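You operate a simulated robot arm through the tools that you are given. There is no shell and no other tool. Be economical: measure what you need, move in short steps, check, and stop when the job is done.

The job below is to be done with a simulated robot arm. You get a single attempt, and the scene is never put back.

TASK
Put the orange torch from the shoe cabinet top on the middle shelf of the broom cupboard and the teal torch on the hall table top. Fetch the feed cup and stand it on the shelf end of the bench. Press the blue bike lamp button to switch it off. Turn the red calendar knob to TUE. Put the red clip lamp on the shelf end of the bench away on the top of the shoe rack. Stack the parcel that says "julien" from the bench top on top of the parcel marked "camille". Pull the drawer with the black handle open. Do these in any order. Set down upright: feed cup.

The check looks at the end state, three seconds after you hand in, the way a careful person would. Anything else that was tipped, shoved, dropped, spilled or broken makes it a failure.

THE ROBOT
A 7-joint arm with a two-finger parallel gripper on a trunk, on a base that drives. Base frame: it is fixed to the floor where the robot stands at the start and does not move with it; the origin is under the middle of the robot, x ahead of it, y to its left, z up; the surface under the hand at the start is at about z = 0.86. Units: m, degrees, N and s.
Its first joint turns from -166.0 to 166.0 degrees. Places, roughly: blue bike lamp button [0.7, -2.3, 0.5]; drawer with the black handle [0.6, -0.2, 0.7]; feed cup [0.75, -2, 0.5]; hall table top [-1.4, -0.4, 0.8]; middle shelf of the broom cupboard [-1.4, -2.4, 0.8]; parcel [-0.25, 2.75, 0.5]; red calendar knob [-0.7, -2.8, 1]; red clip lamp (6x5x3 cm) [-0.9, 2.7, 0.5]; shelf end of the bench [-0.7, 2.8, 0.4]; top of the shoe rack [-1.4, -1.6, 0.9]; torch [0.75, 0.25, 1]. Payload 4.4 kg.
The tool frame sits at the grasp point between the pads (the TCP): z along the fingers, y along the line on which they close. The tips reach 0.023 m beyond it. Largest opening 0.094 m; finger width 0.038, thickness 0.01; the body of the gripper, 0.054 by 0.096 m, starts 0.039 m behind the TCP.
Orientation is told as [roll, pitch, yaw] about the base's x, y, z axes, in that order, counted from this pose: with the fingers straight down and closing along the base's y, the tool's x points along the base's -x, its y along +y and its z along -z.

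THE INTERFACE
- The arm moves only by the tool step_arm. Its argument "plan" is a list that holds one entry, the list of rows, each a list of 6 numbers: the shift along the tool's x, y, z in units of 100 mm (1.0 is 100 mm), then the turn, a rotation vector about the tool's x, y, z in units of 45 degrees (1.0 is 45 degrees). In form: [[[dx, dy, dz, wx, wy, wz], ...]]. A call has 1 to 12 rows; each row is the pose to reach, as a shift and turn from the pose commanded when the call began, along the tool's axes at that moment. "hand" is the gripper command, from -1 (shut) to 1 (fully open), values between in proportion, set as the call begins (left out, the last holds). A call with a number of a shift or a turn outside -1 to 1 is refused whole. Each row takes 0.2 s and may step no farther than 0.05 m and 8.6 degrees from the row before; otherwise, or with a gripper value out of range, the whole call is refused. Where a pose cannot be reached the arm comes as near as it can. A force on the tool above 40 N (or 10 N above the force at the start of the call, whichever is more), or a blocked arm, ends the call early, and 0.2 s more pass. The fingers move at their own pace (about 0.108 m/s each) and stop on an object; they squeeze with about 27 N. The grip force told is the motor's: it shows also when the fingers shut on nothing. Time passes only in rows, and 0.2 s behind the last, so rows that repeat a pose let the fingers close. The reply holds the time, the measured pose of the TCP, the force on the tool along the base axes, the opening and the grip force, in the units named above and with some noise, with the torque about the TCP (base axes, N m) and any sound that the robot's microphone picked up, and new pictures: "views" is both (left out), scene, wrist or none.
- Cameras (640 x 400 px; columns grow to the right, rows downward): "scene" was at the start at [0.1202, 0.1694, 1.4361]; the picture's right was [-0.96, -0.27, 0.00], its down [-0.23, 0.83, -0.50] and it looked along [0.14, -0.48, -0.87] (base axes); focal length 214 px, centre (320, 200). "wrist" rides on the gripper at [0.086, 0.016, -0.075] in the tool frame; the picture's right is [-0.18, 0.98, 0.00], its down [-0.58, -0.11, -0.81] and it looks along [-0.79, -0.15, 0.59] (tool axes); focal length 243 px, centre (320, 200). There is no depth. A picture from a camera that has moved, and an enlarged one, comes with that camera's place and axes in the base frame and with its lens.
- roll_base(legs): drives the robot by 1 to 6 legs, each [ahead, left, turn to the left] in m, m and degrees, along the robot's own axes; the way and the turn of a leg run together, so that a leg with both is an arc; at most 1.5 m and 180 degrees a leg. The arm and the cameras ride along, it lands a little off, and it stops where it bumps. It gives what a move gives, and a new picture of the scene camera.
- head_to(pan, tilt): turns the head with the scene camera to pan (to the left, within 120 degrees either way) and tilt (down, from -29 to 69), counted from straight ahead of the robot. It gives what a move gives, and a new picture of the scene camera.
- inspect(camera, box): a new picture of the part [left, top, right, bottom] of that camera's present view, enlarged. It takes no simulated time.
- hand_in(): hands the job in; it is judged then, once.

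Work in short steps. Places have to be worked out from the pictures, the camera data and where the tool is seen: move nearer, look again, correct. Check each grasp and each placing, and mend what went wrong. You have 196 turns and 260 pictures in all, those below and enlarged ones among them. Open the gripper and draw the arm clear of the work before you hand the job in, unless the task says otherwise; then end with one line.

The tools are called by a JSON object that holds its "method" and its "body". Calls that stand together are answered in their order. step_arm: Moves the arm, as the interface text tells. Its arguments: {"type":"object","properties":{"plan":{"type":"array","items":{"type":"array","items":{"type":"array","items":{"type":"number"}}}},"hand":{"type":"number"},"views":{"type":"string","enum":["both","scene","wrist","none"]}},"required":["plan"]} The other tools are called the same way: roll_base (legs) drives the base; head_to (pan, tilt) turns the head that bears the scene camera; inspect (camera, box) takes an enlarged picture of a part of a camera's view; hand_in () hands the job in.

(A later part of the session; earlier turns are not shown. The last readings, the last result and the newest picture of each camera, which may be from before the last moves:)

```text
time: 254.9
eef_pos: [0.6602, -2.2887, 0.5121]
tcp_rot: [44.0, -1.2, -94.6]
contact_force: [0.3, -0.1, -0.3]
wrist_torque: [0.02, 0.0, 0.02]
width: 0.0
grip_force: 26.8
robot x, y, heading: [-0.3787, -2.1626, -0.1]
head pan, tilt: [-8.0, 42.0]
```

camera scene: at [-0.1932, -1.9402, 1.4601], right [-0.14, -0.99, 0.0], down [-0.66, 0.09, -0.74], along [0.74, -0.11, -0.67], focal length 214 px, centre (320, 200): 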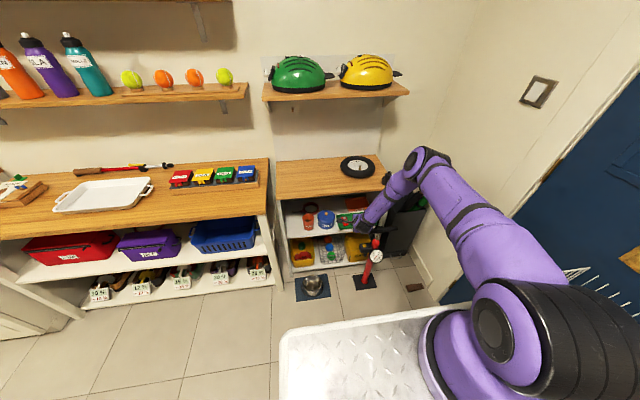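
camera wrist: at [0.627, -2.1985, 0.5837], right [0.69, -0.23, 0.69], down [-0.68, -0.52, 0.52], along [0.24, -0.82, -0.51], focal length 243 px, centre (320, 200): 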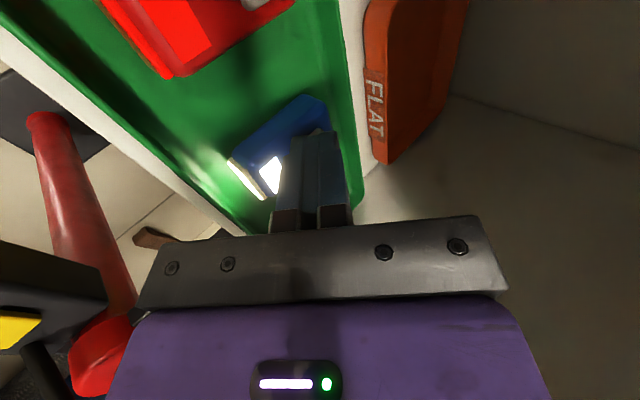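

No contact yet; re-triangulating the wrist views gives the button at (0.684, −2.302, 0.488). I shift over it and press again.

{"method": "step_arm", "body": {"plan": [[[-0.06, 0.07, 0.03, 0, 0, 0], [-0.12, 0.115, 0.07, 0, 0, 0]]], "views": "none"}}

{"method": "step_arm", "body": {"plan": [[[0, -0.02, 0.02, 0, 0, 0], [0, -0.04, 0.042, 0, 0, 0], [0, -0.06, 0.063, 0, 0, 0], [0, -0.075, 0.08, 0, 0, 0]]], "views": "none"}}

```text
time: 255.5
eef_pos: [0.6721, -2.3015, 0.5176]
tcp_rot: [44.0, -1.0, -94.5]
contact_force: [0.0, -0.1, -0.4]
wrist_torque: [-0.03, 0.02, 0.01]
width: 0.0001
grip_force: 27.3
robot x, y, heading: [-0.3767, -2.1674, -0.3]
head pan, tilt: [-8.0, 42.0]
```

```text
time: 256.5
eef_pos: [0.6733, -2.3026, 0.509]
tcp_rot: [44.3, -1.1, -94.7]
contact_force: [-2.7, 2.4, 30.1]
wrist_torque: [0.14, -0.26, 0.02]
width: 0.0
grip_force: 26.5
robot x, y, heading: [-0.3783, -2.1624, -0.3]
head pan, tilt: [-8.0, 42.0]
heard: click
```

A click was heard. I lift and check the lamp is off.

{"method": "step_arm", "body": {"plan": [[[0, 0.14, -0.145, 0, 0, 0], [0, 0.3, -0.3, 0, 0, 0], [0.1, 0.36, -0.5, 0, 0, 0]]], "views": "wrist"}}

```text
time: 257.3
eef_pos: [0.6649, -2.2891, 0.5647]
tcp_rot: [43.9, -1.0, -94.6]
contact_force: [0.7, 0.0, -0.9]
wrist_torque: [0.02, -0.03, 0.02]
width: 0.0
grip_force: 27.4
robot x, y, heading: [-0.3805, -2.164, -0.3]
head pan, tilt: [-8.0, 42.0]
camera wrist: at [0.6326, -2.1992, 0.6278], right [0.69, -0.23, 0.69], down [-0.68, -0.52, 0.52], along [0.24, -0.82, -0.51], focal length 243 px, centre (320, 200)
```

wrist: 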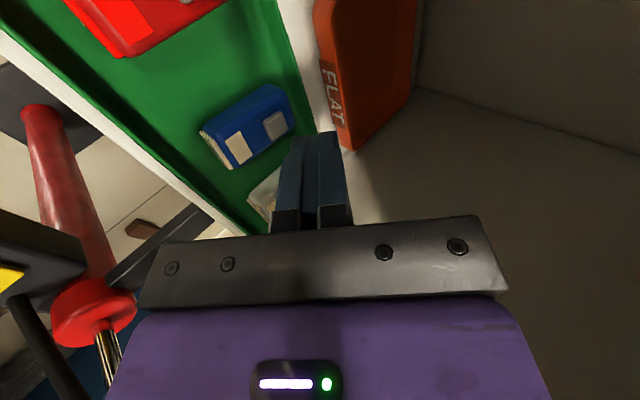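

The lamp is off. Now the cup at about (0.672, −1.994), 8 cm tall on z≈0.458. I back out, unroll the hand and line up with the cup.

{"method": "step_arm", "body": {"plan": [[[0.2, -0.1, -0.3, 0, 0, 0], [0.3, -0.2, -0.6, 0, 0, 0], [0.4, -0.25, -0.95, 0, 0, 0]]], "views": "none"}}

{"method": "roll_base", "body": {"legs": [[-0.18, 0, 0], [0, 0.2, 0]]}}

{"method": "step_arm", "body": {"plan": [[[0, 0, 0, 0, 0, -0.167], [0, 0, 0, 0, 0, -0.333], [0, 0, 0, 0, 0, -0.5], [0, 0, 0, 0, 0, -0.667], [0, 0, 0, 0, 0, -0.833], [0, 0, 0, 0, 0, -1.0]]], "hand": 0.75, "views": "none"}}

{"method": "step_arm", "body": {"plan": [[[0, 0, 0, 0, 0, -0.167], [0, 0, 0, 0, 0, -0.333], [0, 0, 0, 0, 0, -0.5], [0, 0, 0, 0, 0, -0.667], [0, 0, 0, 0, 0, -0.833], [0, 0, 0, 0, 0, -1.0]]], "views": "wrist"}}

```text
time: 258.1
eef_pos: [0.5835, -2.2427, 0.6166]
tcp_rot: [44.0, -1.1, -94.6]
contact_force: [0.3, -0.1, 0.0]
wrist_torque: [0.03, 0.02, 0.04]
width: 0.0
grip_force: 26.3
robot x, y, heading: [-0.3782, -2.1672, -0.2]
head pan, tilt: [-8.0, 42.0]
```

```text
time: 260.8
eef_pos: [0.4124, -2.049, 0.615]
tcp_rot: [44.1, -1.1, -94.8]
contact_force: [0.2, -0.6, -0.4]
wrist_torque: [0.0, 0.0, -0.02]
width: 0.0
grip_force: 26.8
robot x, y, heading: [-0.5497, -1.9691, -0.0]
head pan, tilt: [-8.0, 42.0]
camera scene: at [-0.3653, -1.7462, 1.46], right [-0.14, -0.99, 0.0], down [-0.66, 0.09, -0.74], along [0.74, -0.11, -0.67], focal length 214 px, centre (320, 200)
```

scene: 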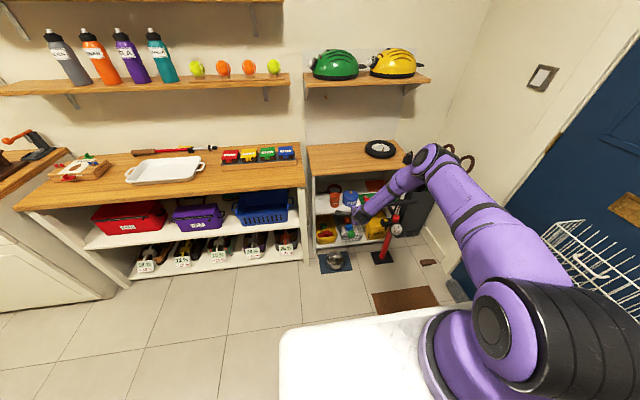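

```text
time: 262.2
eef_pos: [0.4113, -2.0508, 0.6159]
tcp_rot: [33.7, -30.3, -58.6]
contact_force: [0.3, 0.0, 0.4]
wrist_torque: [0.0, 0.04, -0.02]
width: 0.0821
grip_force: 0.1
robot x, y, heading: [-0.5477, -1.9717, -0.1]
head pan, tilt: [-8.0, 42.0]
```

```text
time: 263.6
eef_pos: [0.4115, -2.0507, 0.6157]
tcp_rot: [-1.4, -43.9, -3.5]
contact_force: [0.0, -0.9, 0.1]
wrist_torque: [0.01, -0.02, -0.01]
width: 0.0826
grip_force: 0.0
robot x, y, heading: [-0.5474, -1.9711, -0.0]
head pan, tilt: [-8.0, 42.0]
camera wrist: at [0.2987, -2.0258, 0.6085], right [0.21, 0.97, 0.11], down [-0.15, -0.08, 0.99], along [0.97, -0.22, 0.13], focal length 243 px, centre (320, 200)
```

wrist: 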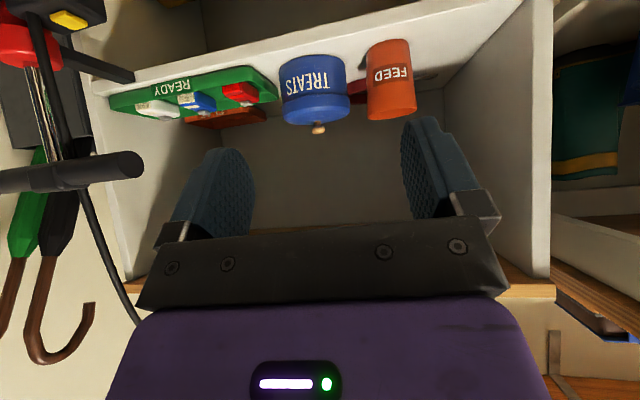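

Cup rim centre is at (0.680, −1.993, 0.53). I align the base (ahead 0.18, left 0.055) and square the hand.

{"method": "roll_base", "body": {"legs": [[0, 0.055, 0], [0.17, 0, 0]]}}

{"method": "step_arm", "body": {"plan": [[[0, 0, 0, -0.054, -0.05, -0.056]]], "views": "wrist"}}

```text
time: 265.6
eef_pos: [0.5767, -1.9956, 0.6155]
tcp_rot: [-1.3, -44.0, -3.8]
contact_force: [-0.2, -0.4, 0.6]
wrist_torque: [0.01, 0.0, 0.03]
width: 0.0822
grip_force: 0.1
robot x, y, heading: [-0.3877, -1.9184, -0.3]
head pan, tilt: [-8.0, 42.0]
camera scene: at [-0.1993, -1.6952, 1.4599], right [-0.14, -0.99, 0.0], down [-0.66, 0.1, -0.74], along [0.74, -0.11, -0.67], focal length 214 px, centre (320, 200)
```

scene: 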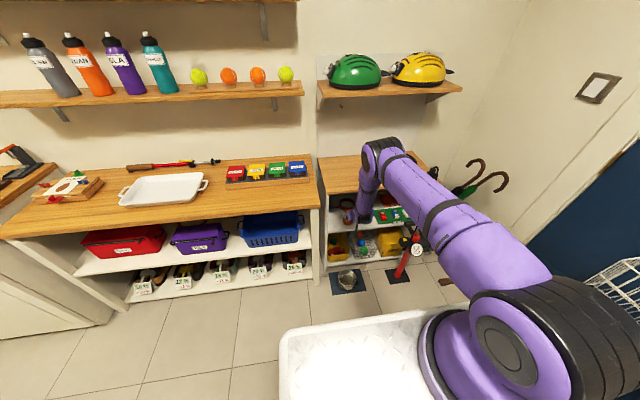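

```text
time: 266.0
eef_pos: [0.5762, -1.9952, 0.6137]
tcp_rot: [-1.3, -46.2, -0.1]
contact_force: [0.3, 0.6, -0.4]
wrist_torque: [-0.01, -0.04, -0.04]
width: 0.0824
grip_force: 0.0
robot x, y, heading: [-0.386, -1.9154, -0.2]
head pan, tilt: [-8.0, 42.0]
camera wrist: at [0.463, -1.9777, 0.6029], right [0.15, 0.98, 0.12], down [-0.18, -0.09, 0.98], along [0.97, -0.17, 0.17], focal length 243 px, centre (320, 200)
```

wrist: 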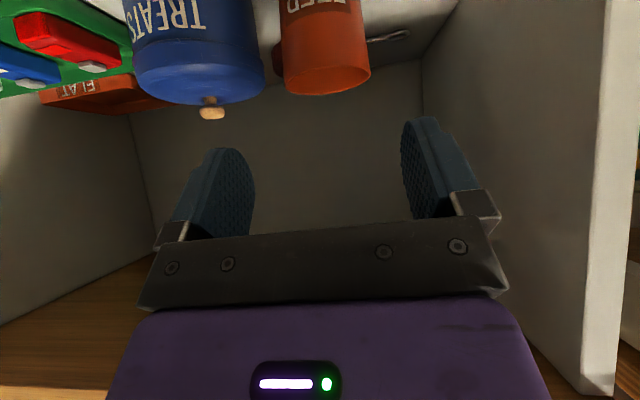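

Well centred. I advance along the tool axis in two moves and close on the cup.

{"method": "step_arm", "body": {"plan": [[[0.01, 0.01, 0.33, 0, 0, 0], [0.02, 0.02, 0.66, 0, 0, 0], [0.03, 0.02, 0.95, 0, 0, 0]]], "views": "wrist"}}

{"method": "step_arm", "body": {"plan": [[[0.01, 0, 0.2, 0, 0, 0], [0.02, 0, 0.42, 0, 0, 0]]], "views": "none"}}

{"method": "step_arm", "body": {"plan": [[[0, 0, 0, 0, 0, 0], [0, 0, 0, 0, 0, 0], [0, 0, 0, 0, 0, 0]]], "hand": -1, "views": "wrist"}}

```text
time: 266.8
eef_pos: [0.6438, -1.9988, 0.5455]
tcp_rot: [-1.4, -46.2, 0.0]
contact_force: [0.6, 0.4, 0.6]
wrist_torque: [0.0, 0.05, 0.0]
width: 0.0821
grip_force: 0.0
robot x, y, heading: [-0.3873, -1.9128, -0.1]
head pan, tilt: [-8.0, 42.0]
camera wrist: at [0.5309, -1.9805, 0.5341], right [0.15, 0.98, 0.12], down [-0.18, -0.09, 0.98], along [0.97, -0.17, 0.17], focal length 243 px, centre (320, 200)
```

wrist: 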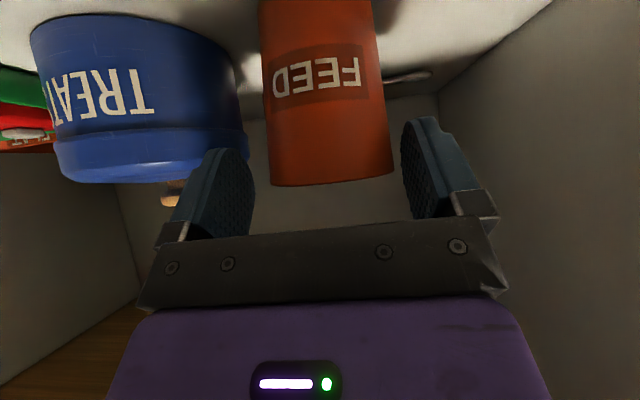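

```text
time: 267.4
eef_pos: [0.674, -1.9988, 0.5174]
tcp_rot: [-1.4, -46.4, -0.1]
contact_force: [-6.5, 1.7, 21.3]
wrist_torque: [0.02, 0.42, -0.02]
width: 0.0822
grip_force: 0.1
robot x, y, heading: [-0.3863, -1.9131, -0.4]
head pan, tilt: [-8.0, 42.0]
heard: snap
```

```text
time: 268.2
eef_pos: [0.6732, -1.9981, 0.5147]
tcp_rot: [-1.3, -46.4, -0.1]
contact_force: [5.3, 3.4, 18.7]
wrist_torque: [0.08, -0.23, 0.04]
width: 0.0653
grip_force: 27.0
robot x, y, heading: [-0.3834, -1.9161, -0.2]
head pan, tilt: [-8.0, 42.0]
heard: snap
camera wrist: at [0.56, -1.9806, 0.5027], right [0.15, 0.98, 0.12], down [-0.18, -0.09, 0.98], along [0.97, -0.17, 0.17], focal length 243 px, centre (320, 200)
```

wrist: 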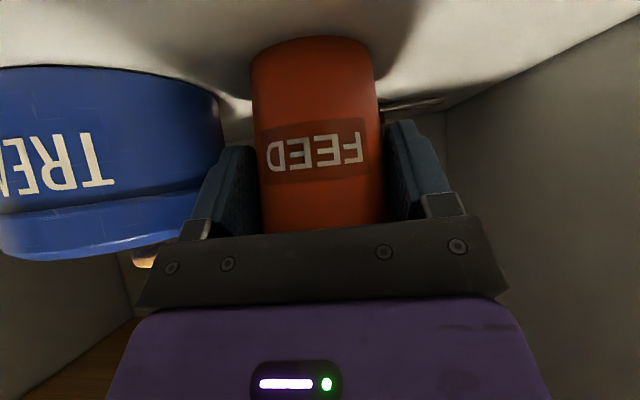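

A "snap" was heard and the palm was pressing on the cup's rim. I lift slightly and inspect the cup.

{"method": "step_arm", "body": {"plan": [[[-0.1, 0, -0.1, 0, 0, 0], [-0.3, 0, -0.29, 0, 0, 0]]], "views": "wrist"}}

{"method": "inspect", "body": {"camera": "scene", "box": [320, 160, 430, 270]}}

```text
time: 268.8
eef_pos: [0.6704, -1.9984, 0.5547]
tcp_rot: [-1.5, -46.0, -0.1]
contact_force: [0.1, -0.1, -2.4]
wrist_torque: [0.0, 0.02, 0.03]
width: 0.0652
grip_force: 27.0
robot x, y, heading: [-0.3862, -1.9166, -0.1]
head pan, tilt: [-8.0, 42.0]
camera wrist: at [0.5566, -1.9805, 0.5437], right [0.15, 0.98, 0.11], down [-0.18, -0.09, 0.98], along [0.97, -0.17, 0.16], focal length 243 px, centre (320, 200)
```

wrist: 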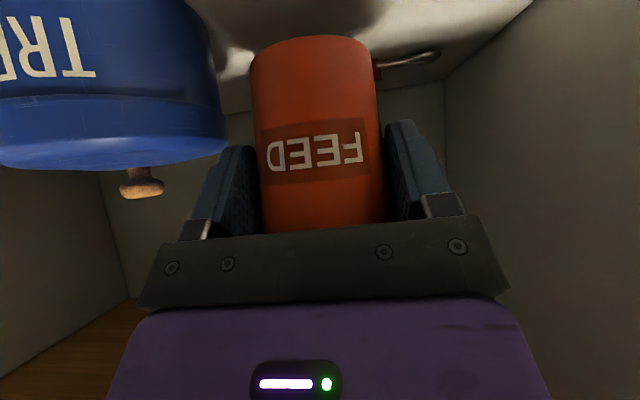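

```text
3.64 times, centred on (375, 215) of scene
camera zoom: at [-0.1991, -1.6953, 1.4598], right [-0.14, -0.99, 0.0], down [-0.66, 0.1, -0.74], along [0.74, -0.11, -0.67], focal length 780 px, centre (120, 146)
```

zoom: 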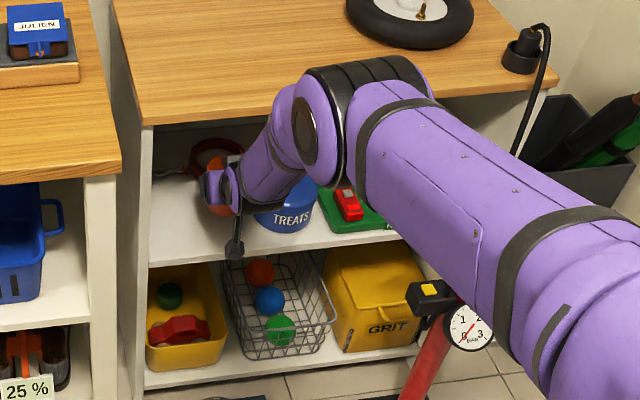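

The cup looks whole and is held level. I retract it from the shelf, then turn left and drive toward the bench.

{"method": "step_arm", "body": {"plan": [[[0.23, 0, -0.24, 0, 0, 0], [0.46, 0, -0.48, 0, 0, 0], [0.7, 0, -0.73, 0, 0, 0], [0.93, 0, -0.97, 0, 0, 0]]], "views": "none"}}

{"method": "roll_base", "body": {"legs": [[-0.17, 0, 0], [0.3, 0.3, 90], [1.4, 0, 0], [1.4, 0, 0]]}}

```text
time: 269.8
eef_pos: [0.5399, -1.9936, 0.5572]
tcp_rot: [-1.4, -46.1, 0.0]
contact_force: [-0.2, 0.3, -1.3]
wrist_torque: [-0.02, -0.01, 0.02]
width: 0.0652
grip_force: 27.3
robot x, y, heading: [-0.3835, -1.9163, -0.2]
head pan, tilt: [-8.0, 42.0]
```

```text
time: 288.7
eef_pos: [-0.4369, 2.2851, 0.5578]
tcp_rot: [-1.5, -46.1, 88.4]
contact_force: [0.1, 1.1, -1.6]
wrist_torque: [-0.02, -0.04, 0.0]
width: 0.0647
grip_force: 27.5
robot x, y, heading: [-0.5408, 1.3614, 88.4]
head pan, tilt: [-8.0, 42.0]
cut short: leg 2
camera scene: at [-0.7536, 1.5505, 1.4599], right [0.99, -0.17, 0.0], down [-0.11, -0.66, -0.74], along [0.12, 0.73, -0.67], focal length 214 px, centre (320, 200)
```

scene: 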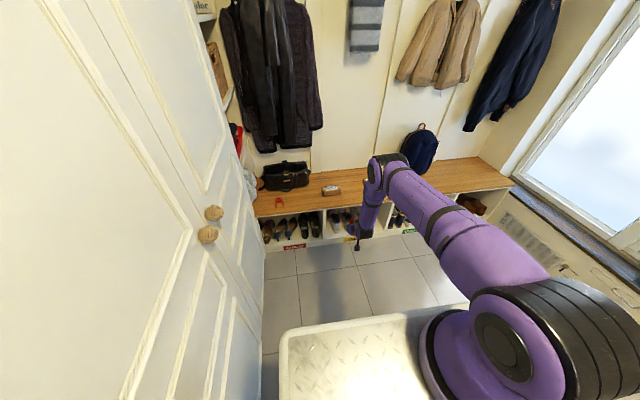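

Arrived near the bench. I zoom on it to find the red clip lamp, the parcels and free space.

{"method": "inspect", "body": {"camera": "scene", "box": [230, 140, 440, 270]}}

```text
3.05 times, centred on (335, 205) of scene
camera zoom: at [-0.7536, 1.5505, 1.4599], right [0.99, -0.17, 0.0], down [-0.11, -0.66, -0.74], along [0.12, 0.73, -0.67], focal length 654 px, centre (274, 185)
```

zoom: 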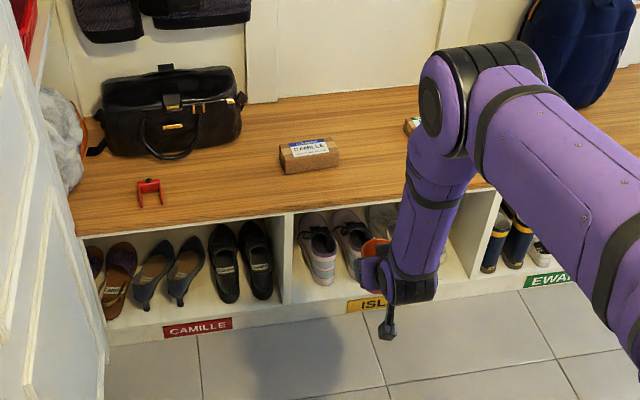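

Bench top is around z 0.45, front edge y≈2.55; clip lamp at (−0.856, 2.675), "camille" parcel at (−0.484, 2.70). I'll set the cup at about (−0.69, 2.67). Shift the hand left first, then drive ahead.

{"method": "roll_base", "body": {"legs": [[0, 0.08, 1.6]]}}

{"method": "step_arm", "body": {"plan": [[[-0.07, 0.3, -0.07, 0, 0, 0], [-0.14, 0.6, -0.14, 0, 0, 0], [-0.21, 0.95, -0.21, 0, 0, 0]]], "views": "none"}}

{"method": "roll_base", "body": {"legs": [[0.3, 0, 0]]}}

{"method": "step_arm", "body": {"plan": [[[0, 0.2, 0, 0, 0, 0], [0, 0.4, 0, 0, 0, 0]]], "views": "wrist"}}

```text
time: 289.7
eef_pos: [-0.5464, 2.2896, 0.5579]
tcp_rot: [-1.4, -46.2, 90.1]
contact_force: [-0.3, -0.3, -0.9]
wrist_torque: [-0.03, 0.01, 0.02]
width: 0.0648
grip_force: 27.3
robot x, y, heading: [-0.6164, 1.3598, 90.1]
head pan, tilt: [-8.0, 42.0]
camera scene: at [-0.8417, 1.5452, 1.4599], right [0.99, -0.14, 0.0], down [-0.09, -0.66, -0.74], along [0.1, 0.74, -0.67], focal length 214 px, centre (320, 200)
```

scene: 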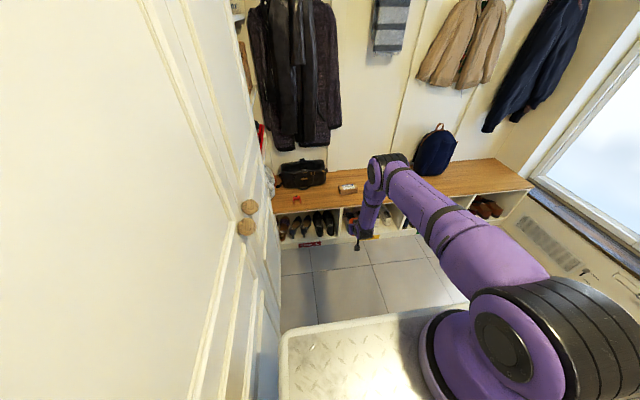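

```text
time: 290.5
eef_pos: [-0.6415, 2.2894, 0.587]
tcp_rot: [-1.5, -46.1, 90.0]
contact_force: [0.3, 0.0, -1.5]
wrist_torque: [0.01, 0.01, 0.03]
width: 0.0647
grip_force: 27.2
robot x, y, heading: [-0.6212, 1.3659, 90.2]
head pan, tilt: [-8.0, 42.0]
```

```text
time: 292.6
eef_pos: [-0.6394, 2.5922, 0.5873]
tcp_rot: [-1.3, -46.2, 89.9]
contact_force: [-0.2, -0.5, -1.2]
wrist_torque: [-0.01, 0.0, -0.02]
width: 0.0647
grip_force: 27.2
robot x, y, heading: [-0.6192, 1.6674, 89.9]
head pan, tilt: [-8.0, 42.0]
camera scene: at [-0.8408, 1.8495, 1.4599], right [0.99, -0.14, 0.0], down [-0.09, -0.66, -0.74], along [0.11, 0.74, -0.67], focal length 214 px, centre (320, 200)
```

scene: 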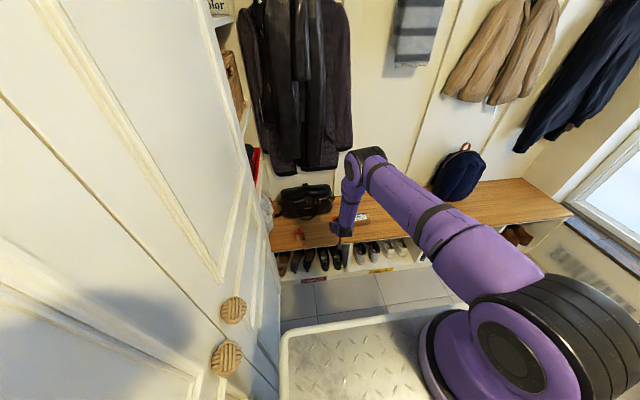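

```text
time: 293.2
eef_pos: [-0.6784, 2.594, 0.5862]
tcp_rot: [-1.5, -46.1, 89.9]
contact_force: [0.3, 0.4, -0.9]
wrist_torque: [-0.02, 0.02, 0.01]
width: 0.0649
grip_force: 27.2
robot x, y, heading: [-0.6225, 1.6667, 89.7]
head pan, tilt: [-8.0, 42.0]
camera wrist: at [-0.6963, 2.4799, 0.5744], right [-0.98, 0.15, 0.12], down [0.09, -0.18, 0.98], along [0.17, 0.97, 0.16], focal length 243 px, centre (320, 200)
```

wrist: 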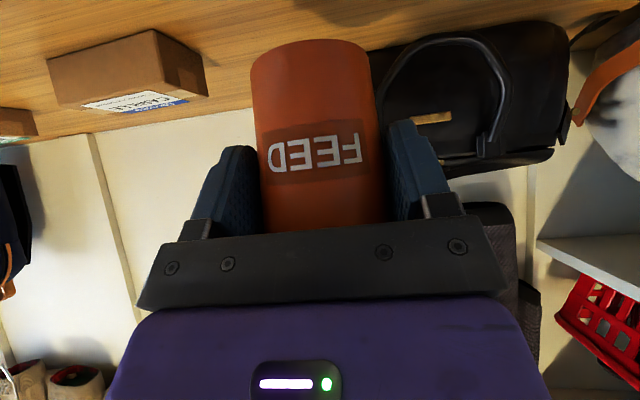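

I move 7 cm forward over the bench, then lower gently.

{"method": "step_arm", "body": {"plan": [[[-0.24, 0, 0.25, 0, 0, 0], [-0.48, 0, 0.5, 0, 0, 0], [-0.3, 0, 0.67, 0, 0, 0], [-0.15, 0, 0.82, 0, 0, 0]]], "views": "none"}}

{"method": "step_arm", "body": {"plan": [[[0.04, 0, 0.04, 0, 0, 0], [0.08, 0, 0.08, 0, 0, 0], [0.12, 0, 0.12, 0, 0, 0], [0.16, 0, 0.15, 0, 0, 0]]], "views": "none"}}

```text
time: 294.2
eef_pos: [-0.6745, 2.6639, 0.5392]
tcp_rot: [-1.4, -46.1, 90.0]
contact_force: [0.3, -0.3, -0.4]
wrist_torque: [-0.04, 0.01, 0.02]
width: 0.0651
grip_force: 27.0
robot x, y, heading: [-0.6204, 1.6645, 89.8]
head pan, tilt: [-8.0, 42.0]
```

```text
time: 295.2
eef_pos: [-0.6746, 2.6627, 0.5187]
tcp_rot: [-1.4, -46.2, 89.9]
contact_force: [-0.1, 0.3, -1.7]
wrist_torque: [-0.02, -0.01, 0.0]
width: 0.0646
grip_force: 27.3
robot x, y, heading: [-0.6203, 1.6691, 89.9]
head pan, tilt: [-8.0, 42.0]
```

{"method": "step_arm", "body": {"plan": [[[0.035, 0, 0.035, 0, 0, 0], [0.07, 0, 0.07, 0, 0, 0], [0.105, 0, 0.1, 0, 0, 0]]], "views": "none"}}

```text
time: 296.0
eef_pos: [-0.6756, 2.6632, 0.504]
tcp_rot: [-1.4, -46.2, 89.9]
contact_force: [1.0, -2.7, 9.4]
wrist_torque: [-0.09, 0.2, 0.04]
width: 0.0647
grip_force: 26.8
robot x, y, heading: [-0.6218, 1.67, 89.9]
head pan, tilt: [-8.0, 42.0]
```

Contact under the cup. I release and back off along the tool axis.

{"method": "step_arm", "body": {"plan": [[[0, 0, 0, 0, 0, 0], [0, 0, 0, 0, 0, 0], [0, 0, 0, 0, 0, 0]]], "hand": 0.8, "views": "none"}}

{"method": "step_arm", "body": {"plan": [[[0, 0, -0.2, 0, 0, 0], [0, 0, -0.5, 0, 0, 0], [0, 0, -0.95, 0, 0, 0]]], "views": "wrist"}}

```text
time: 296.8
eef_pos: [-0.6762, 2.6619, 0.5049]
tcp_rot: [-1.4, -46.0, 90.0]
contact_force: [-1.1, -0.2, -0.1]
wrist_torque: [0.01, 0.01, -0.02]
width: 0.0847
grip_force: 0.1
robot x, y, heading: [-0.6169, 1.6663, 89.9]
head pan, tilt: [-8.0, 42.0]
```

```text
time: 297.6
eef_pos: [-0.6768, 2.5934, 0.5721]
tcp_rot: [-1.6, -46.0, 90.0]
contact_force: [-0.5, 0.0, -0.1]
wrist_torque: [0.02, -0.01, 0.01]
width: 0.0845
grip_force: 0.1
robot x, y, heading: [-0.6227, 1.6696, 89.8]
head pan, tilt: [-8.0, 42.0]
camera wrist: at [-0.6955, 2.4802, 0.5603], right [-0.98, 0.15, 0.12], down [0.09, -0.18, 0.98], along [0.16, 0.97, 0.16], focal length 243 px, centre (320, 200)
```

wrist: 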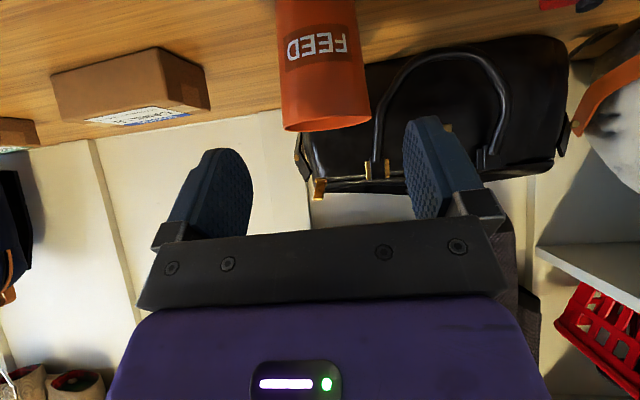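

The cup stands on the bench (top z≈0.447). Next the parcels: I raise the hand, point it down and move right to look at the "julien" parcel.

{"method": "step_arm", "body": {"plan": [[[-0.3, 0, -0.3, 0, 0.0, 0], [-0.6, 0, -0.6, 0, 0.17, 0], [-0.9, 0, -0.9, 0, 0.34, 0], [-1.0, 0, -1.0, 0, 0.51, 0], [-1.0, 0, -1.0, 0, 0.68, 0], [-1.0, 0, -1.0, 0, 0.85, 0], [-1.0, 0, -1.0, 0, 1.0, 0]]], "hand": 1, "views": "none"}}

{"method": "roll_base", "body": {"legs": [[0, -0.33, 0]]}}

{"method": "step_arm", "body": {"plan": [[[0, 0, 0, 0, 0, 0]]], "views": "wrist"}}

```text
time: 299.2
eef_pos: [-0.6809, 2.5896, 0.7113]
tcp_rot: [-1.0, -1.0, 88.9]
contact_force: [0.2, 0.0, 0.4]
wrist_torque: [-0.02, 0.02, -0.02]
width: 0.0942
grip_force: 0.1
robot x, y, heading: [-0.6196, 1.665, 89.9]
head pan, tilt: [-8.0, 42.0]
```

```text
time: 301.4
eef_pos: [-0.3542, 2.5898, 0.7111]
tcp_rot: [-1.0, -1.1, 89.4]
contact_force: [-0.7, -0.4, 0.4]
wrist_torque: [-0.01, -0.01, -0.01]
width: 0.0939
grip_force: 0.0
robot x, y, heading: [-0.2851, 1.6663, 90.1]
head pan, tilt: [-8.0, 42.0]
camera scene: at [-0.5097, 1.8483, 1.4599], right [0.99, -0.14, 0.0], down [-0.09, -0.66, -0.74], along [0.1, 0.74, -0.67], focal length 214 px, centre (320, 200)
```

scene: 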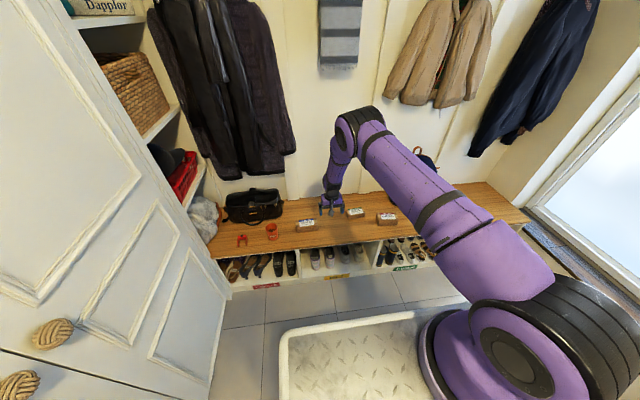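

```text
time: 301.8
eef_pos: [-0.3541, 2.5901, 0.7111]
tcp_rot: [-0.9, -1.1, 89.2]
contact_force: [-0.6, -0.8, 0.0]
wrist_torque: [-0.04, 0.02, 0.03]
width: 0.0939
grip_force: 0.0
robot x, y, heading: [-0.2832, 1.6682, 90.1]
head pan, tilt: [-8.0, 42.0]
camera wrist: at [-0.3724, 2.5023, 0.7828], right [-0.98, 0.2, -0.01], down [0.1, 0.56, 0.82], along [0.17, 0.8, -0.57], focal length 243 px, centre (320, 200)
```

wrist: 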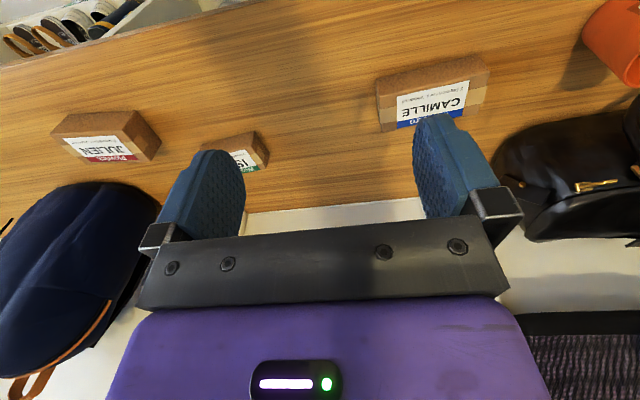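

JULIEN is at about (0.017, 2.70), ISLA in the middle, CAMILLE at (−0.48, 2.715). I move right over JULIEN and turn the hand 90° to close across its depth.

{"method": "roll_base", "body": {"legs": [[0, -0.33, 0]]}}

{"method": "step_arm", "body": {"plan": [[[-0.1, 0, 0, 0, 0, 0.167], [-0.2, 0, 0, 0, 0, 0.333], [-0.3, 0, 0, 0, 0, 0.5], [-0.4, 0, 0, 0, 0, 0.667], [-0.5, 0, 0, 0, 0, 0.833], [-0.6, 0, 0, 0, 0, 1.0]]], "views": "none"}}

{"method": "step_arm", "body": {"plan": [[[0, 0, 0, 0, 0, 0.167], [0, 0, 0, 0, 0, 0.333], [0, 0, 0, 0, 0, 0.5], [0, 0, 0, 0, 0, 0.667], [0, 0, 0, 0, 0, 0.833], [0, 0, 0, 0, 0, 1.0]]], "views": "wrist"}}

{"method": "inspect", "body": {"camera": "scene", "box": [220, 170, 400, 270]}}

```text
time: 303.9
eef_pos: [-0.028, 2.5911, 0.7117]
tcp_rot: [-1.0, -1.1, 89.3]
contact_force: [0.2, 0.0, 0.9]
wrist_torque: [0.01, -0.04, 0.02]
width: 0.0941
grip_force: 0.1
robot x, y, heading: [0.0346, 1.6673, 90.1]
head pan, tilt: [-8.0, 42.0]
camera scene: at [-0.1838, 1.8497, 1.4599], right [0.99, -0.14, 0.0], down [-0.09, -0.66, -0.74], along [0.1, 0.74, -0.67], focal length 214 px, centre (320, 200)
```

scene: 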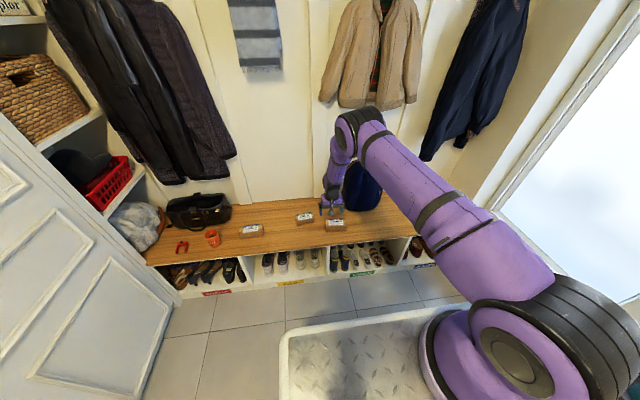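

```text
time: 305.4
eef_pos: [-0.0268, 2.652, 0.7136]
tcp_rot: [0.1, -1.5, 44.1]
contact_force: [0.4, 0.2, 0.5]
wrist_torque: [0.0, 0.0, 0.01]
width: 0.0939
grip_force: 0.0
robot x, y, heading: [0.0382, 1.663, 90.1]
head pan, tilt: [-8.0, 42.0]
```

```text
time: 306.8
eef_pos: [-0.0271, 2.6513, 0.7132]
tcp_rot: [1.1, -1.0, -0.8]
contact_force: [0.0, 0.0, -0.7]
wrist_torque: [0.01, 0.01, 0.0]
width: 0.094
grip_force: 0.0
robot x, y, heading: [0.0423, 1.6683, 90.3]
head pan, tilt: [-8.0, 42.0]
camera wrist: at [-0.1148, 2.667, 0.7847], right [0.2, 0.98, 0.02], down [0.56, -0.13, 0.81], along [0.8, -0.15, -0.58], focal length 243 px, centre (320, 200)
```

wrist: 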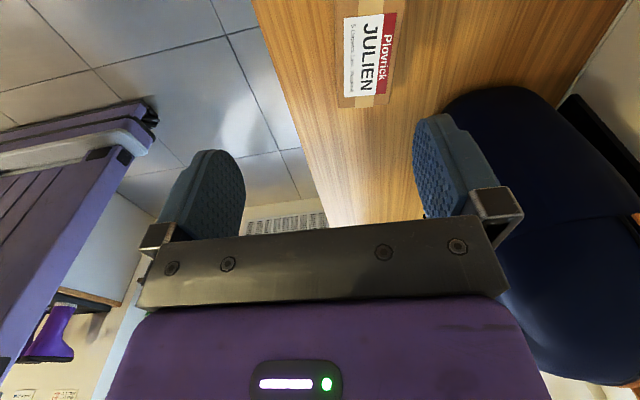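

```text
3.56 times, centred on (310, 220) of scene
camera zoom: at [-0.1838, 1.8498, 1.4599], right [0.99, -0.14, 0.0], down [-0.09, -0.66, -0.74], along [0.1, 0.74, -0.67], focal length 763 px, centre (356, 129)
```

zoom: 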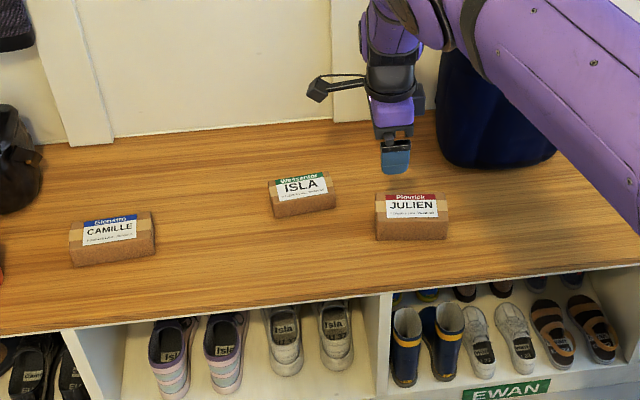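

JULIEN's box is about 11×5×5 cm centred (0.023, 2.706), yaw −5°; CAMILLE centred (−0.475, 2.728), yaw +6°, top z≈0.496. I descend on JULIEN.

{"method": "step_arm", "body": {"plan": [[[-0.2, 0.2, 0.2, 0, 0, 0.05], [-0.4, 0.4, 0.45, 0, 0, 0.11], [-0.51, 0.54, 0.8, 0, 0, 0.11], [-0.51, 0.54, 1.0, 0, 0, 0.11]]], "views": "none"}}

{"method": "step_arm", "body": {"plan": [[[0, 0, 0.4, 0, 0, 0], [0, 0, 0.75, 0, 0, 0]]], "views": "wrist"}}

```text
time: 307.8
eef_pos: [0.0234, 2.7053, 0.6162]
tcp_rot: [1.3, -0.8, -5.7]
contact_force: [-0.4, -0.3, 1.7]
wrist_torque: [-0.02, -0.04, 0.0]
width: 0.0941
grip_force: 0.1
robot x, y, heading: [0.0358, 1.6687, 90.2]
head pan, tilt: [-8.0, 42.0]
```

```text
time: 308.4
eef_pos: [0.0264, 2.6859, 0.5734]
tcp_rot: [1.2, -0.9, -5.7]
contact_force: [-0.2, 0.2, 0.5]
wrist_torque: [-0.03, -0.03, -0.02]
width: 0.0939
grip_force: 0.0
out of reach, approached as far as the arm can: row 1, 2
robot x, y, heading: [0.0365, 1.6722, 90.1]
head pan, tilt: [-8.0, 42.0]
camera wrist: at [-0.0592, 2.709, 0.6462], right [0.28, 0.96, 0.02], down [0.55, -0.18, 0.81], along [0.78, -0.22, -0.58], focal length 243 px, centre (320, 200)
```

wrist: 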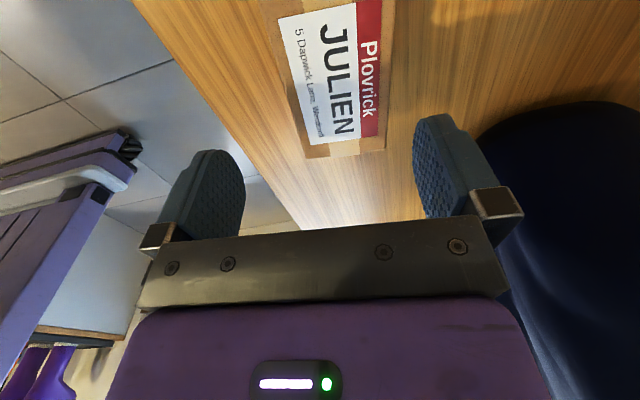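

Out of reach at this distance; I pull the hand back and drive the base forward instead.

{"method": "step_arm", "body": {"plan": [[[0, -0.2, -0.3, 0, 0, 0], [0, -0.5, -0.6, 0, 0, 0], [0, -0.9, -0.8, 0, 0, 0]]], "views": "none"}}

{"method": "roll_base", "body": {"legs": [[0.14, 0, 0]]}}

```text
time: 309.1
eef_pos: [0.0191, 2.596, 0.6518]
tcp_rot: [1.2, -1.0, -5.7]
contact_force: [-0.5, 0.1, -0.6]
wrist_torque: [-0.03, 0.03, 0.0]
width: 0.0941
grip_force: 0.0
robot x, y, heading: [0.0402, 1.6691, 90.6]
head pan, tilt: [-8.0, 42.0]
```

```text
time: 310.5
eef_pos: [0.014, 2.7419, 0.6499]
tcp_rot: [1.2, -0.9, -5.4]
contact_force: [0.5, -0.8, 0.2]
wrist_torque: [0.01, -0.06, 0.0]
width: 0.0941
grip_force: 0.0
robot x, y, heading: [0.0352, 1.8155, 90.4]
head pan, tilt: [-8.0, 42.0]
camera scene: at [-0.1855, 1.9936, 1.4599], right [0.99, -0.13, 0.0], down [-0.09, -0.66, -0.74], along [0.1, 0.74, -0.67], focal length 214 px, centre (320, 200)
```

scene: 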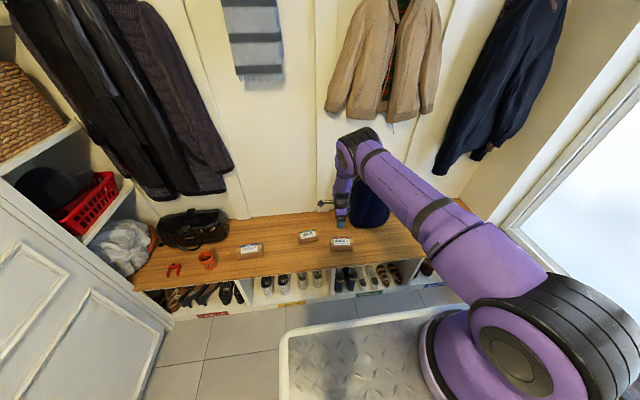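

{"method": "step_arm", "body": {"plan": [[[-0.1, -0.3, 0.2, 0, 0, 0], [-0.13, -0.35, 0.6, 0, 0, 0], [-0.13, -0.35, 1.0, 0, 0, 0]]], "views": "wrist"}}

```text
time: 311.3
eef_pos: [0.0252, 2.7092, 0.5508]
tcp_rot: [1.3, -1.0, -5.4]
contact_force: [0.6, -0.4, 0.7]
wrist_torque: [0.02, -0.03, 0.01]
width: 0.094
grip_force: 0.0
robot x, y, heading: [0.0409, 1.8134, 90.6]
head pan, tilt: [-8.0, 42.0]
camera wrist: at [-0.0602, 2.7312, 0.6233], right [0.28, 0.96, 0.03], down [0.55, -0.18, 0.81], along [0.79, -0.21, -0.58], focal length 243 px, centre (320, 200)
```

wrist: 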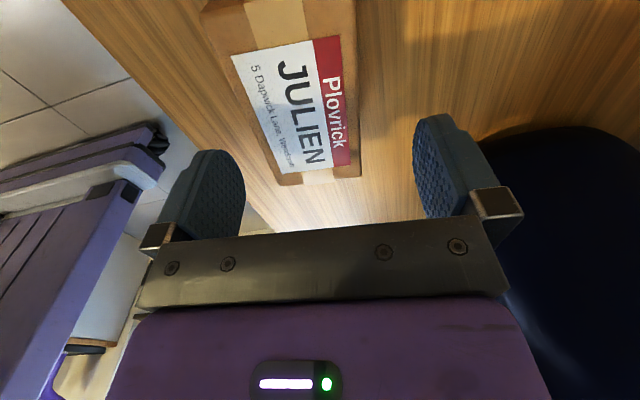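

Aligned over JULIEN. I lower 7 cm and close.

{"method": "step_arm", "body": {"plan": [[[0, 0, 0.3, 0, 0, 0], [0, 0, 0.55, 0, 0, 0], [0, 0, 0.72, 0, 0, 0]]], "views": "none"}}

{"method": "step_arm", "body": {"plan": [[[0, 0, 0, 0, 0, 0], [0, 0, 0, 0, 0, 0], [0, 0, 0, 0, 0, 0]]], "hand": -1, "views": "none"}}

{"method": "step_arm", "body": {"plan": [[[0, 0, -0.4, 0, 0, 0], [0, 0, -0.8, 0, 0, 0], [0, 0, -1.0, 0, 0, 0]]], "views": "wrist"}}

```text
time: 312.1
eef_pos: [0.0257, 2.7089, 0.4769]
tcp_rot: [1.2, -1.0, -5.4]
contact_force: [-0.2, -0.2, -0.5]
wrist_torque: [0.01, 0.0, 0.03]
width: 0.0938
grip_force: 0.1
robot x, y, heading: [0.0378, 1.8122, 90.6]
head pan, tilt: [-8.0, 42.0]
```

```text
time: 312.9
eef_pos: [0.0243, 2.7105, 0.4764]
tcp_rot: [1.3, -0.9, -5.4]
contact_force: [0.8, -0.5, -0.4]
wrist_torque: [-0.12, -0.03, 0.04]
width: 0.068
grip_force: 26.9
robot x, y, heading: [0.0381, 1.8203, 90.4]
head pan, tilt: [-8.0, 42.0]
```

```text
time: 313.7
eef_pos: [0.0239, 2.7048, 0.5769]
tcp_rot: [1.3, -0.9, -5.3]
contact_force: [0.3, 0.5, -3.5]
wrist_torque: [-0.01, 0.0, -0.01]
width: 0.068
grip_force: 26.7
robot x, y, heading: [0.0357, 1.816, 90.6]
head pan, tilt: [-8.0, 42.0]
camera wrist: at [-0.0618, 2.7269, 0.6488], right [0.28, 0.96, 0.02], down [0.55, -0.18, 0.81], along [0.79, -0.21, -0.58], focal length 243 px, centre (320, 200)
```

wrist: 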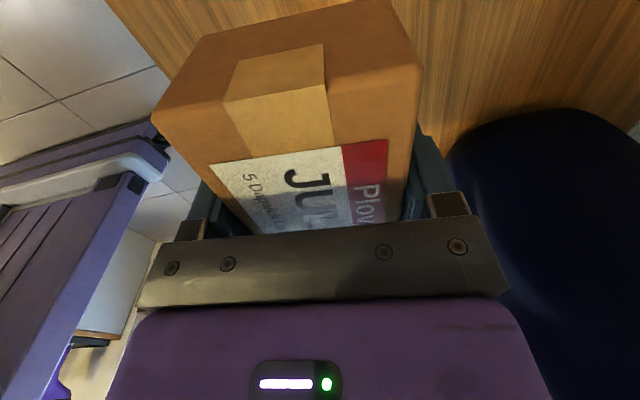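

JULIEN is gripped. I raise it, drive left 0.5 m and check alignment over CAMILLE.

{"method": "step_arm", "body": {"plan": [[[0, 0, -0.3, 0, 0, -0.08], [0, 0, -0.5, 0, 0, -0.16], [0, 0, -0.5, 0, 0, -0.24]]], "views": "none"}}

{"method": "roll_base", "body": {"legs": [[0, 0.5, 0]]}}

{"method": "inspect", "body": {"camera": "scene", "box": [270, 160, 410, 260]}}

```text
time: 314.5
eef_pos: [0.0229, 2.7045, 0.6263]
tcp_rot: [1.1, -1.2, 5.5]
contact_force: [-0.2, 0.9, -2.4]
wrist_torque: [0.03, -0.03, 0.0]
width: 0.0681
grip_force: 26.3
robot x, y, heading: [0.0405, 1.8145, 90.6]
head pan, tilt: [-8.0, 42.0]
```

```text
time: 317.4
eef_pos: [-0.4698, 2.7013, 0.6267]
tcp_rot: [1.0, -1.1, 5.4]
contact_force: [0.3, 0.6, -2.6]
wrist_torque: [0.0, 0.01, 0.02]
width: 0.0677
grip_force: 27.7
robot x, y, heading: [-0.458, 1.8083, 90.8]
head pan, tilt: [-8.0, 42.0]
camera scene: at [-0.6771, 1.9896, 1.4599], right [0.99, -0.13, 0.0], down [-0.09, -0.66, -0.74], along [0.1, 0.74, -0.67], focal length 214 px, centre (320, 200)
```

scene: 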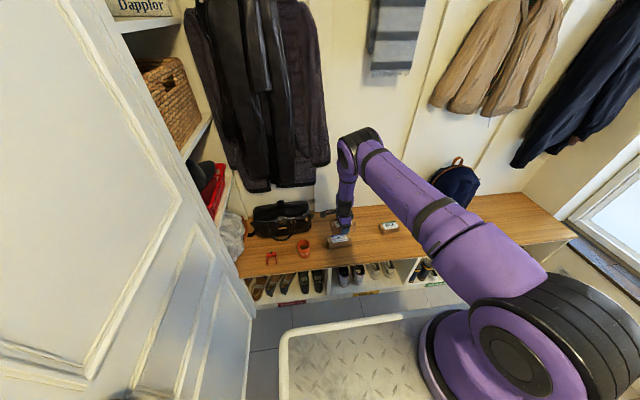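

```text
4.00 times, centred on (340, 210) of scene
camera zoom: at [-0.6771, 1.9896, 1.4599], right [0.99, -0.13, 0.0], down [-0.09, -0.66, -0.74], along [0.1, 0.74, -0.67], focal length 858 px, centre (240, 160)
```

zoom: 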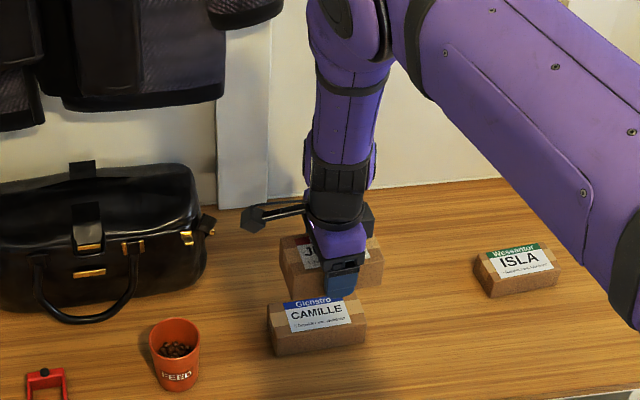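

CAMILLE's centre refines to (−0.466, 2.725), yaw ≈3°. I align and lower until contact.

{"method": "step_arm", "body": {"plan": [[[-0.05, 0.2, 0.1, 0, 0, 0.04], [-0.06, 0.235, 0.4, 0, 0, 0.05], [-0.06, 0.235, 0.7, 0, 0, 0.05], [-0.06, 0.235, 0.85, 0, 0, 0.05]]], "views": "none"}}

{"method": "step_arm", "body": {"plan": [[[0, 0, 0.04, 0, 0, 0], [0, 0, 0.08, 0, 0, 0], [0, 0, 0.12, 0, 0, 0], [0, 0, 0.15, 0, 0, 0]]], "views": "none"}}

{"method": "inspect", "body": {"camera": "scene", "box": [290, 190, 400, 260]}}

```text
time: 318.4
eef_pos: [-0.4646, 2.7275, 0.5447]
tcp_rot: [1.0, -1.1, 3.1]
contact_force: [-0.4, 0.0, -2.2]
wrist_torque: [-0.02, -0.01, 0.02]
width: 0.0677
grip_force: 26.8
robot x, y, heading: [-0.4547, 1.8095, 90.4]
head pan, tilt: [-8.0, 42.0]
```

```text
time: 319.4
eef_pos: [-0.4633, 2.7275, 0.5286]
tcp_rot: [1.1, -1.0, 3.1]
contact_force: [-0.4, 0.3, -2.3]
wrist_torque: [0.01, 0.0, 0.02]
width: 0.0678
grip_force: 27.4
robot x, y, heading: [-0.4532, 1.8122, 90.3]
head pan, tilt: [-8.0, 42.0]
```

```text
5.71 times, centred on (345, 225) of scene
camera zoom: at [-0.677, 1.9896, 1.4599], right [0.99, -0.13, 0.0], down [-0.09, -0.66, -0.74], along [0.1, 0.74, -0.67], focal length 1226 px, centre (177, 57)
```

zoom: 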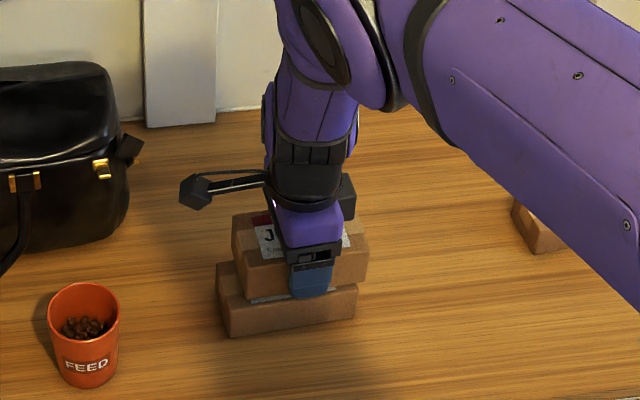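

JULIEN sits slightly back and right; I correct by 1.2 cm each way, then lower to contact.

{"method": "step_arm", "body": {"plan": [[[0.12, -0.11, 0, 0, 0, 0], [0.12, -0.11, 0.03, 0, 0, 0], [0.12, -0.11, 0.06, 0, 0, 0]]], "views": "none"}}

{"method": "step_arm", "body": {"plan": [[[0, 0, 0.025, 0, 0, 0], [0, 0, 0.05, 0, 0, 0], [0, 0, 0.075, 0, 0, 0]]], "views": "none"}}

```text
time: 320.2
eef_pos: [-0.4758, 2.7158, 0.5229]
tcp_rot: [1.1, -1.1, 3.2]
contact_force: [0.4, -4.8, 11.8]
wrist_torque: [-0.58, 0.8, 0.37]
width: 0.0681
grip_force: 26.7
robot x, y, heading: [-0.4535, 1.8107, 90.5]
head pan, tilt: [-8.0, 42.0]
```

```text
time: 321.0
eef_pos: [-0.4753, 2.7156, 0.5145]
tcp_rot: [1.3, -1.1, 3.2]
contact_force: [-3.4, 0.3, 31.8]
wrist_torque: [-0.98, -0.05, -0.03]
width: 0.0679
grip_force: 26.6
robot x, y, heading: [-0.456, 1.812, 90.7]
head pan, tilt: [-8.0, 42.0]
```

Seated with firm contact. I release and lift away.

{"method": "step_arm", "body": {"plan": [[[0, 0, -0.02, 0, 0, 0], [0, 0, -0.02, 0, 0, 0]]], "views": "none"}}

{"method": "step_arm", "body": {"plan": [[[0, 0, 0, 0, 0, 0], [0, 0, 0, 0, 0, 0], [0, 0, -0.4, 0, 0, 0], [0, 0, -0.8, 0, 0, 0], [0, 0, -1.0, 0, 0, 0]]], "hand": 1, "views": "wrist"}}

{"method": "inspect", "body": {"camera": "scene", "box": [240, 190, 400, 280]}}

```text
time: 321.6
eef_pos: [-0.4746, 2.7163, 0.5157]
tcp_rot: [1.0, -1.1, 3.0]
contact_force: [-2.1, 5.2, 7.5]
wrist_torque: [-0.02, 0.19, -0.05]
width: 0.068
grip_force: 26.7
robot x, y, heading: [-0.453, 1.8133, 90.6]
head pan, tilt: [-8.0, 42.0]
```

```text
time: 322.8
eef_pos: [-0.4737, 2.7125, 0.6159]
tcp_rot: [1.2, -1.0, 3.2]
contact_force: [0.6, -0.2, 0.2]
wrist_torque: [-0.01, 0.0, -0.02]
width: 0.0938
grip_force: 0.0
robot x, y, heading: [-0.4521, 1.8106, 90.5]
head pan, tilt: [-8.0, 42.0]
camera wrist: at [-0.5629, 2.7222, 0.6879], right [0.13, 0.99, 0.02], down [0.57, -0.09, 0.82], along [0.81, -0.09, -0.58], focal length 243 px, centre (320, 200)
```

wrist: 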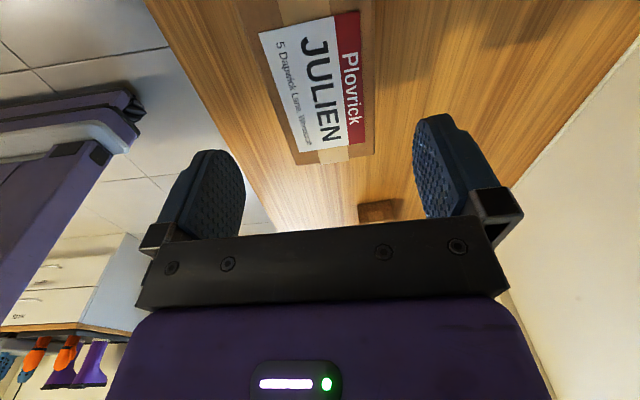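

```text
4.00 times, centred on (320, 235) of scene
camera zoom: at [-0.677, 1.9897, 1.4598], right [0.99, -0.13, 0.0], down [-0.09, -0.66, -0.74], along [0.1, 0.74, -0.67], focal length 858 px, centre (320, 60)
```

zoom: 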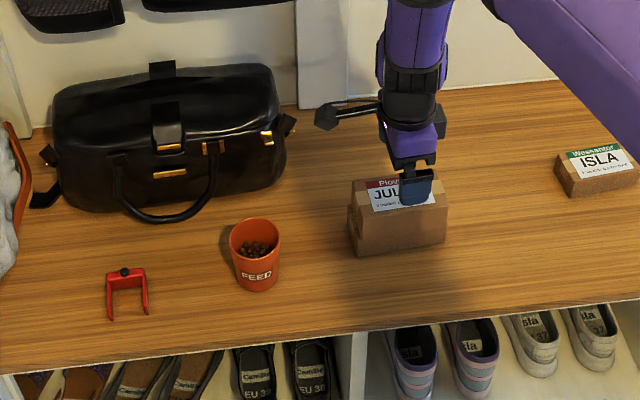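

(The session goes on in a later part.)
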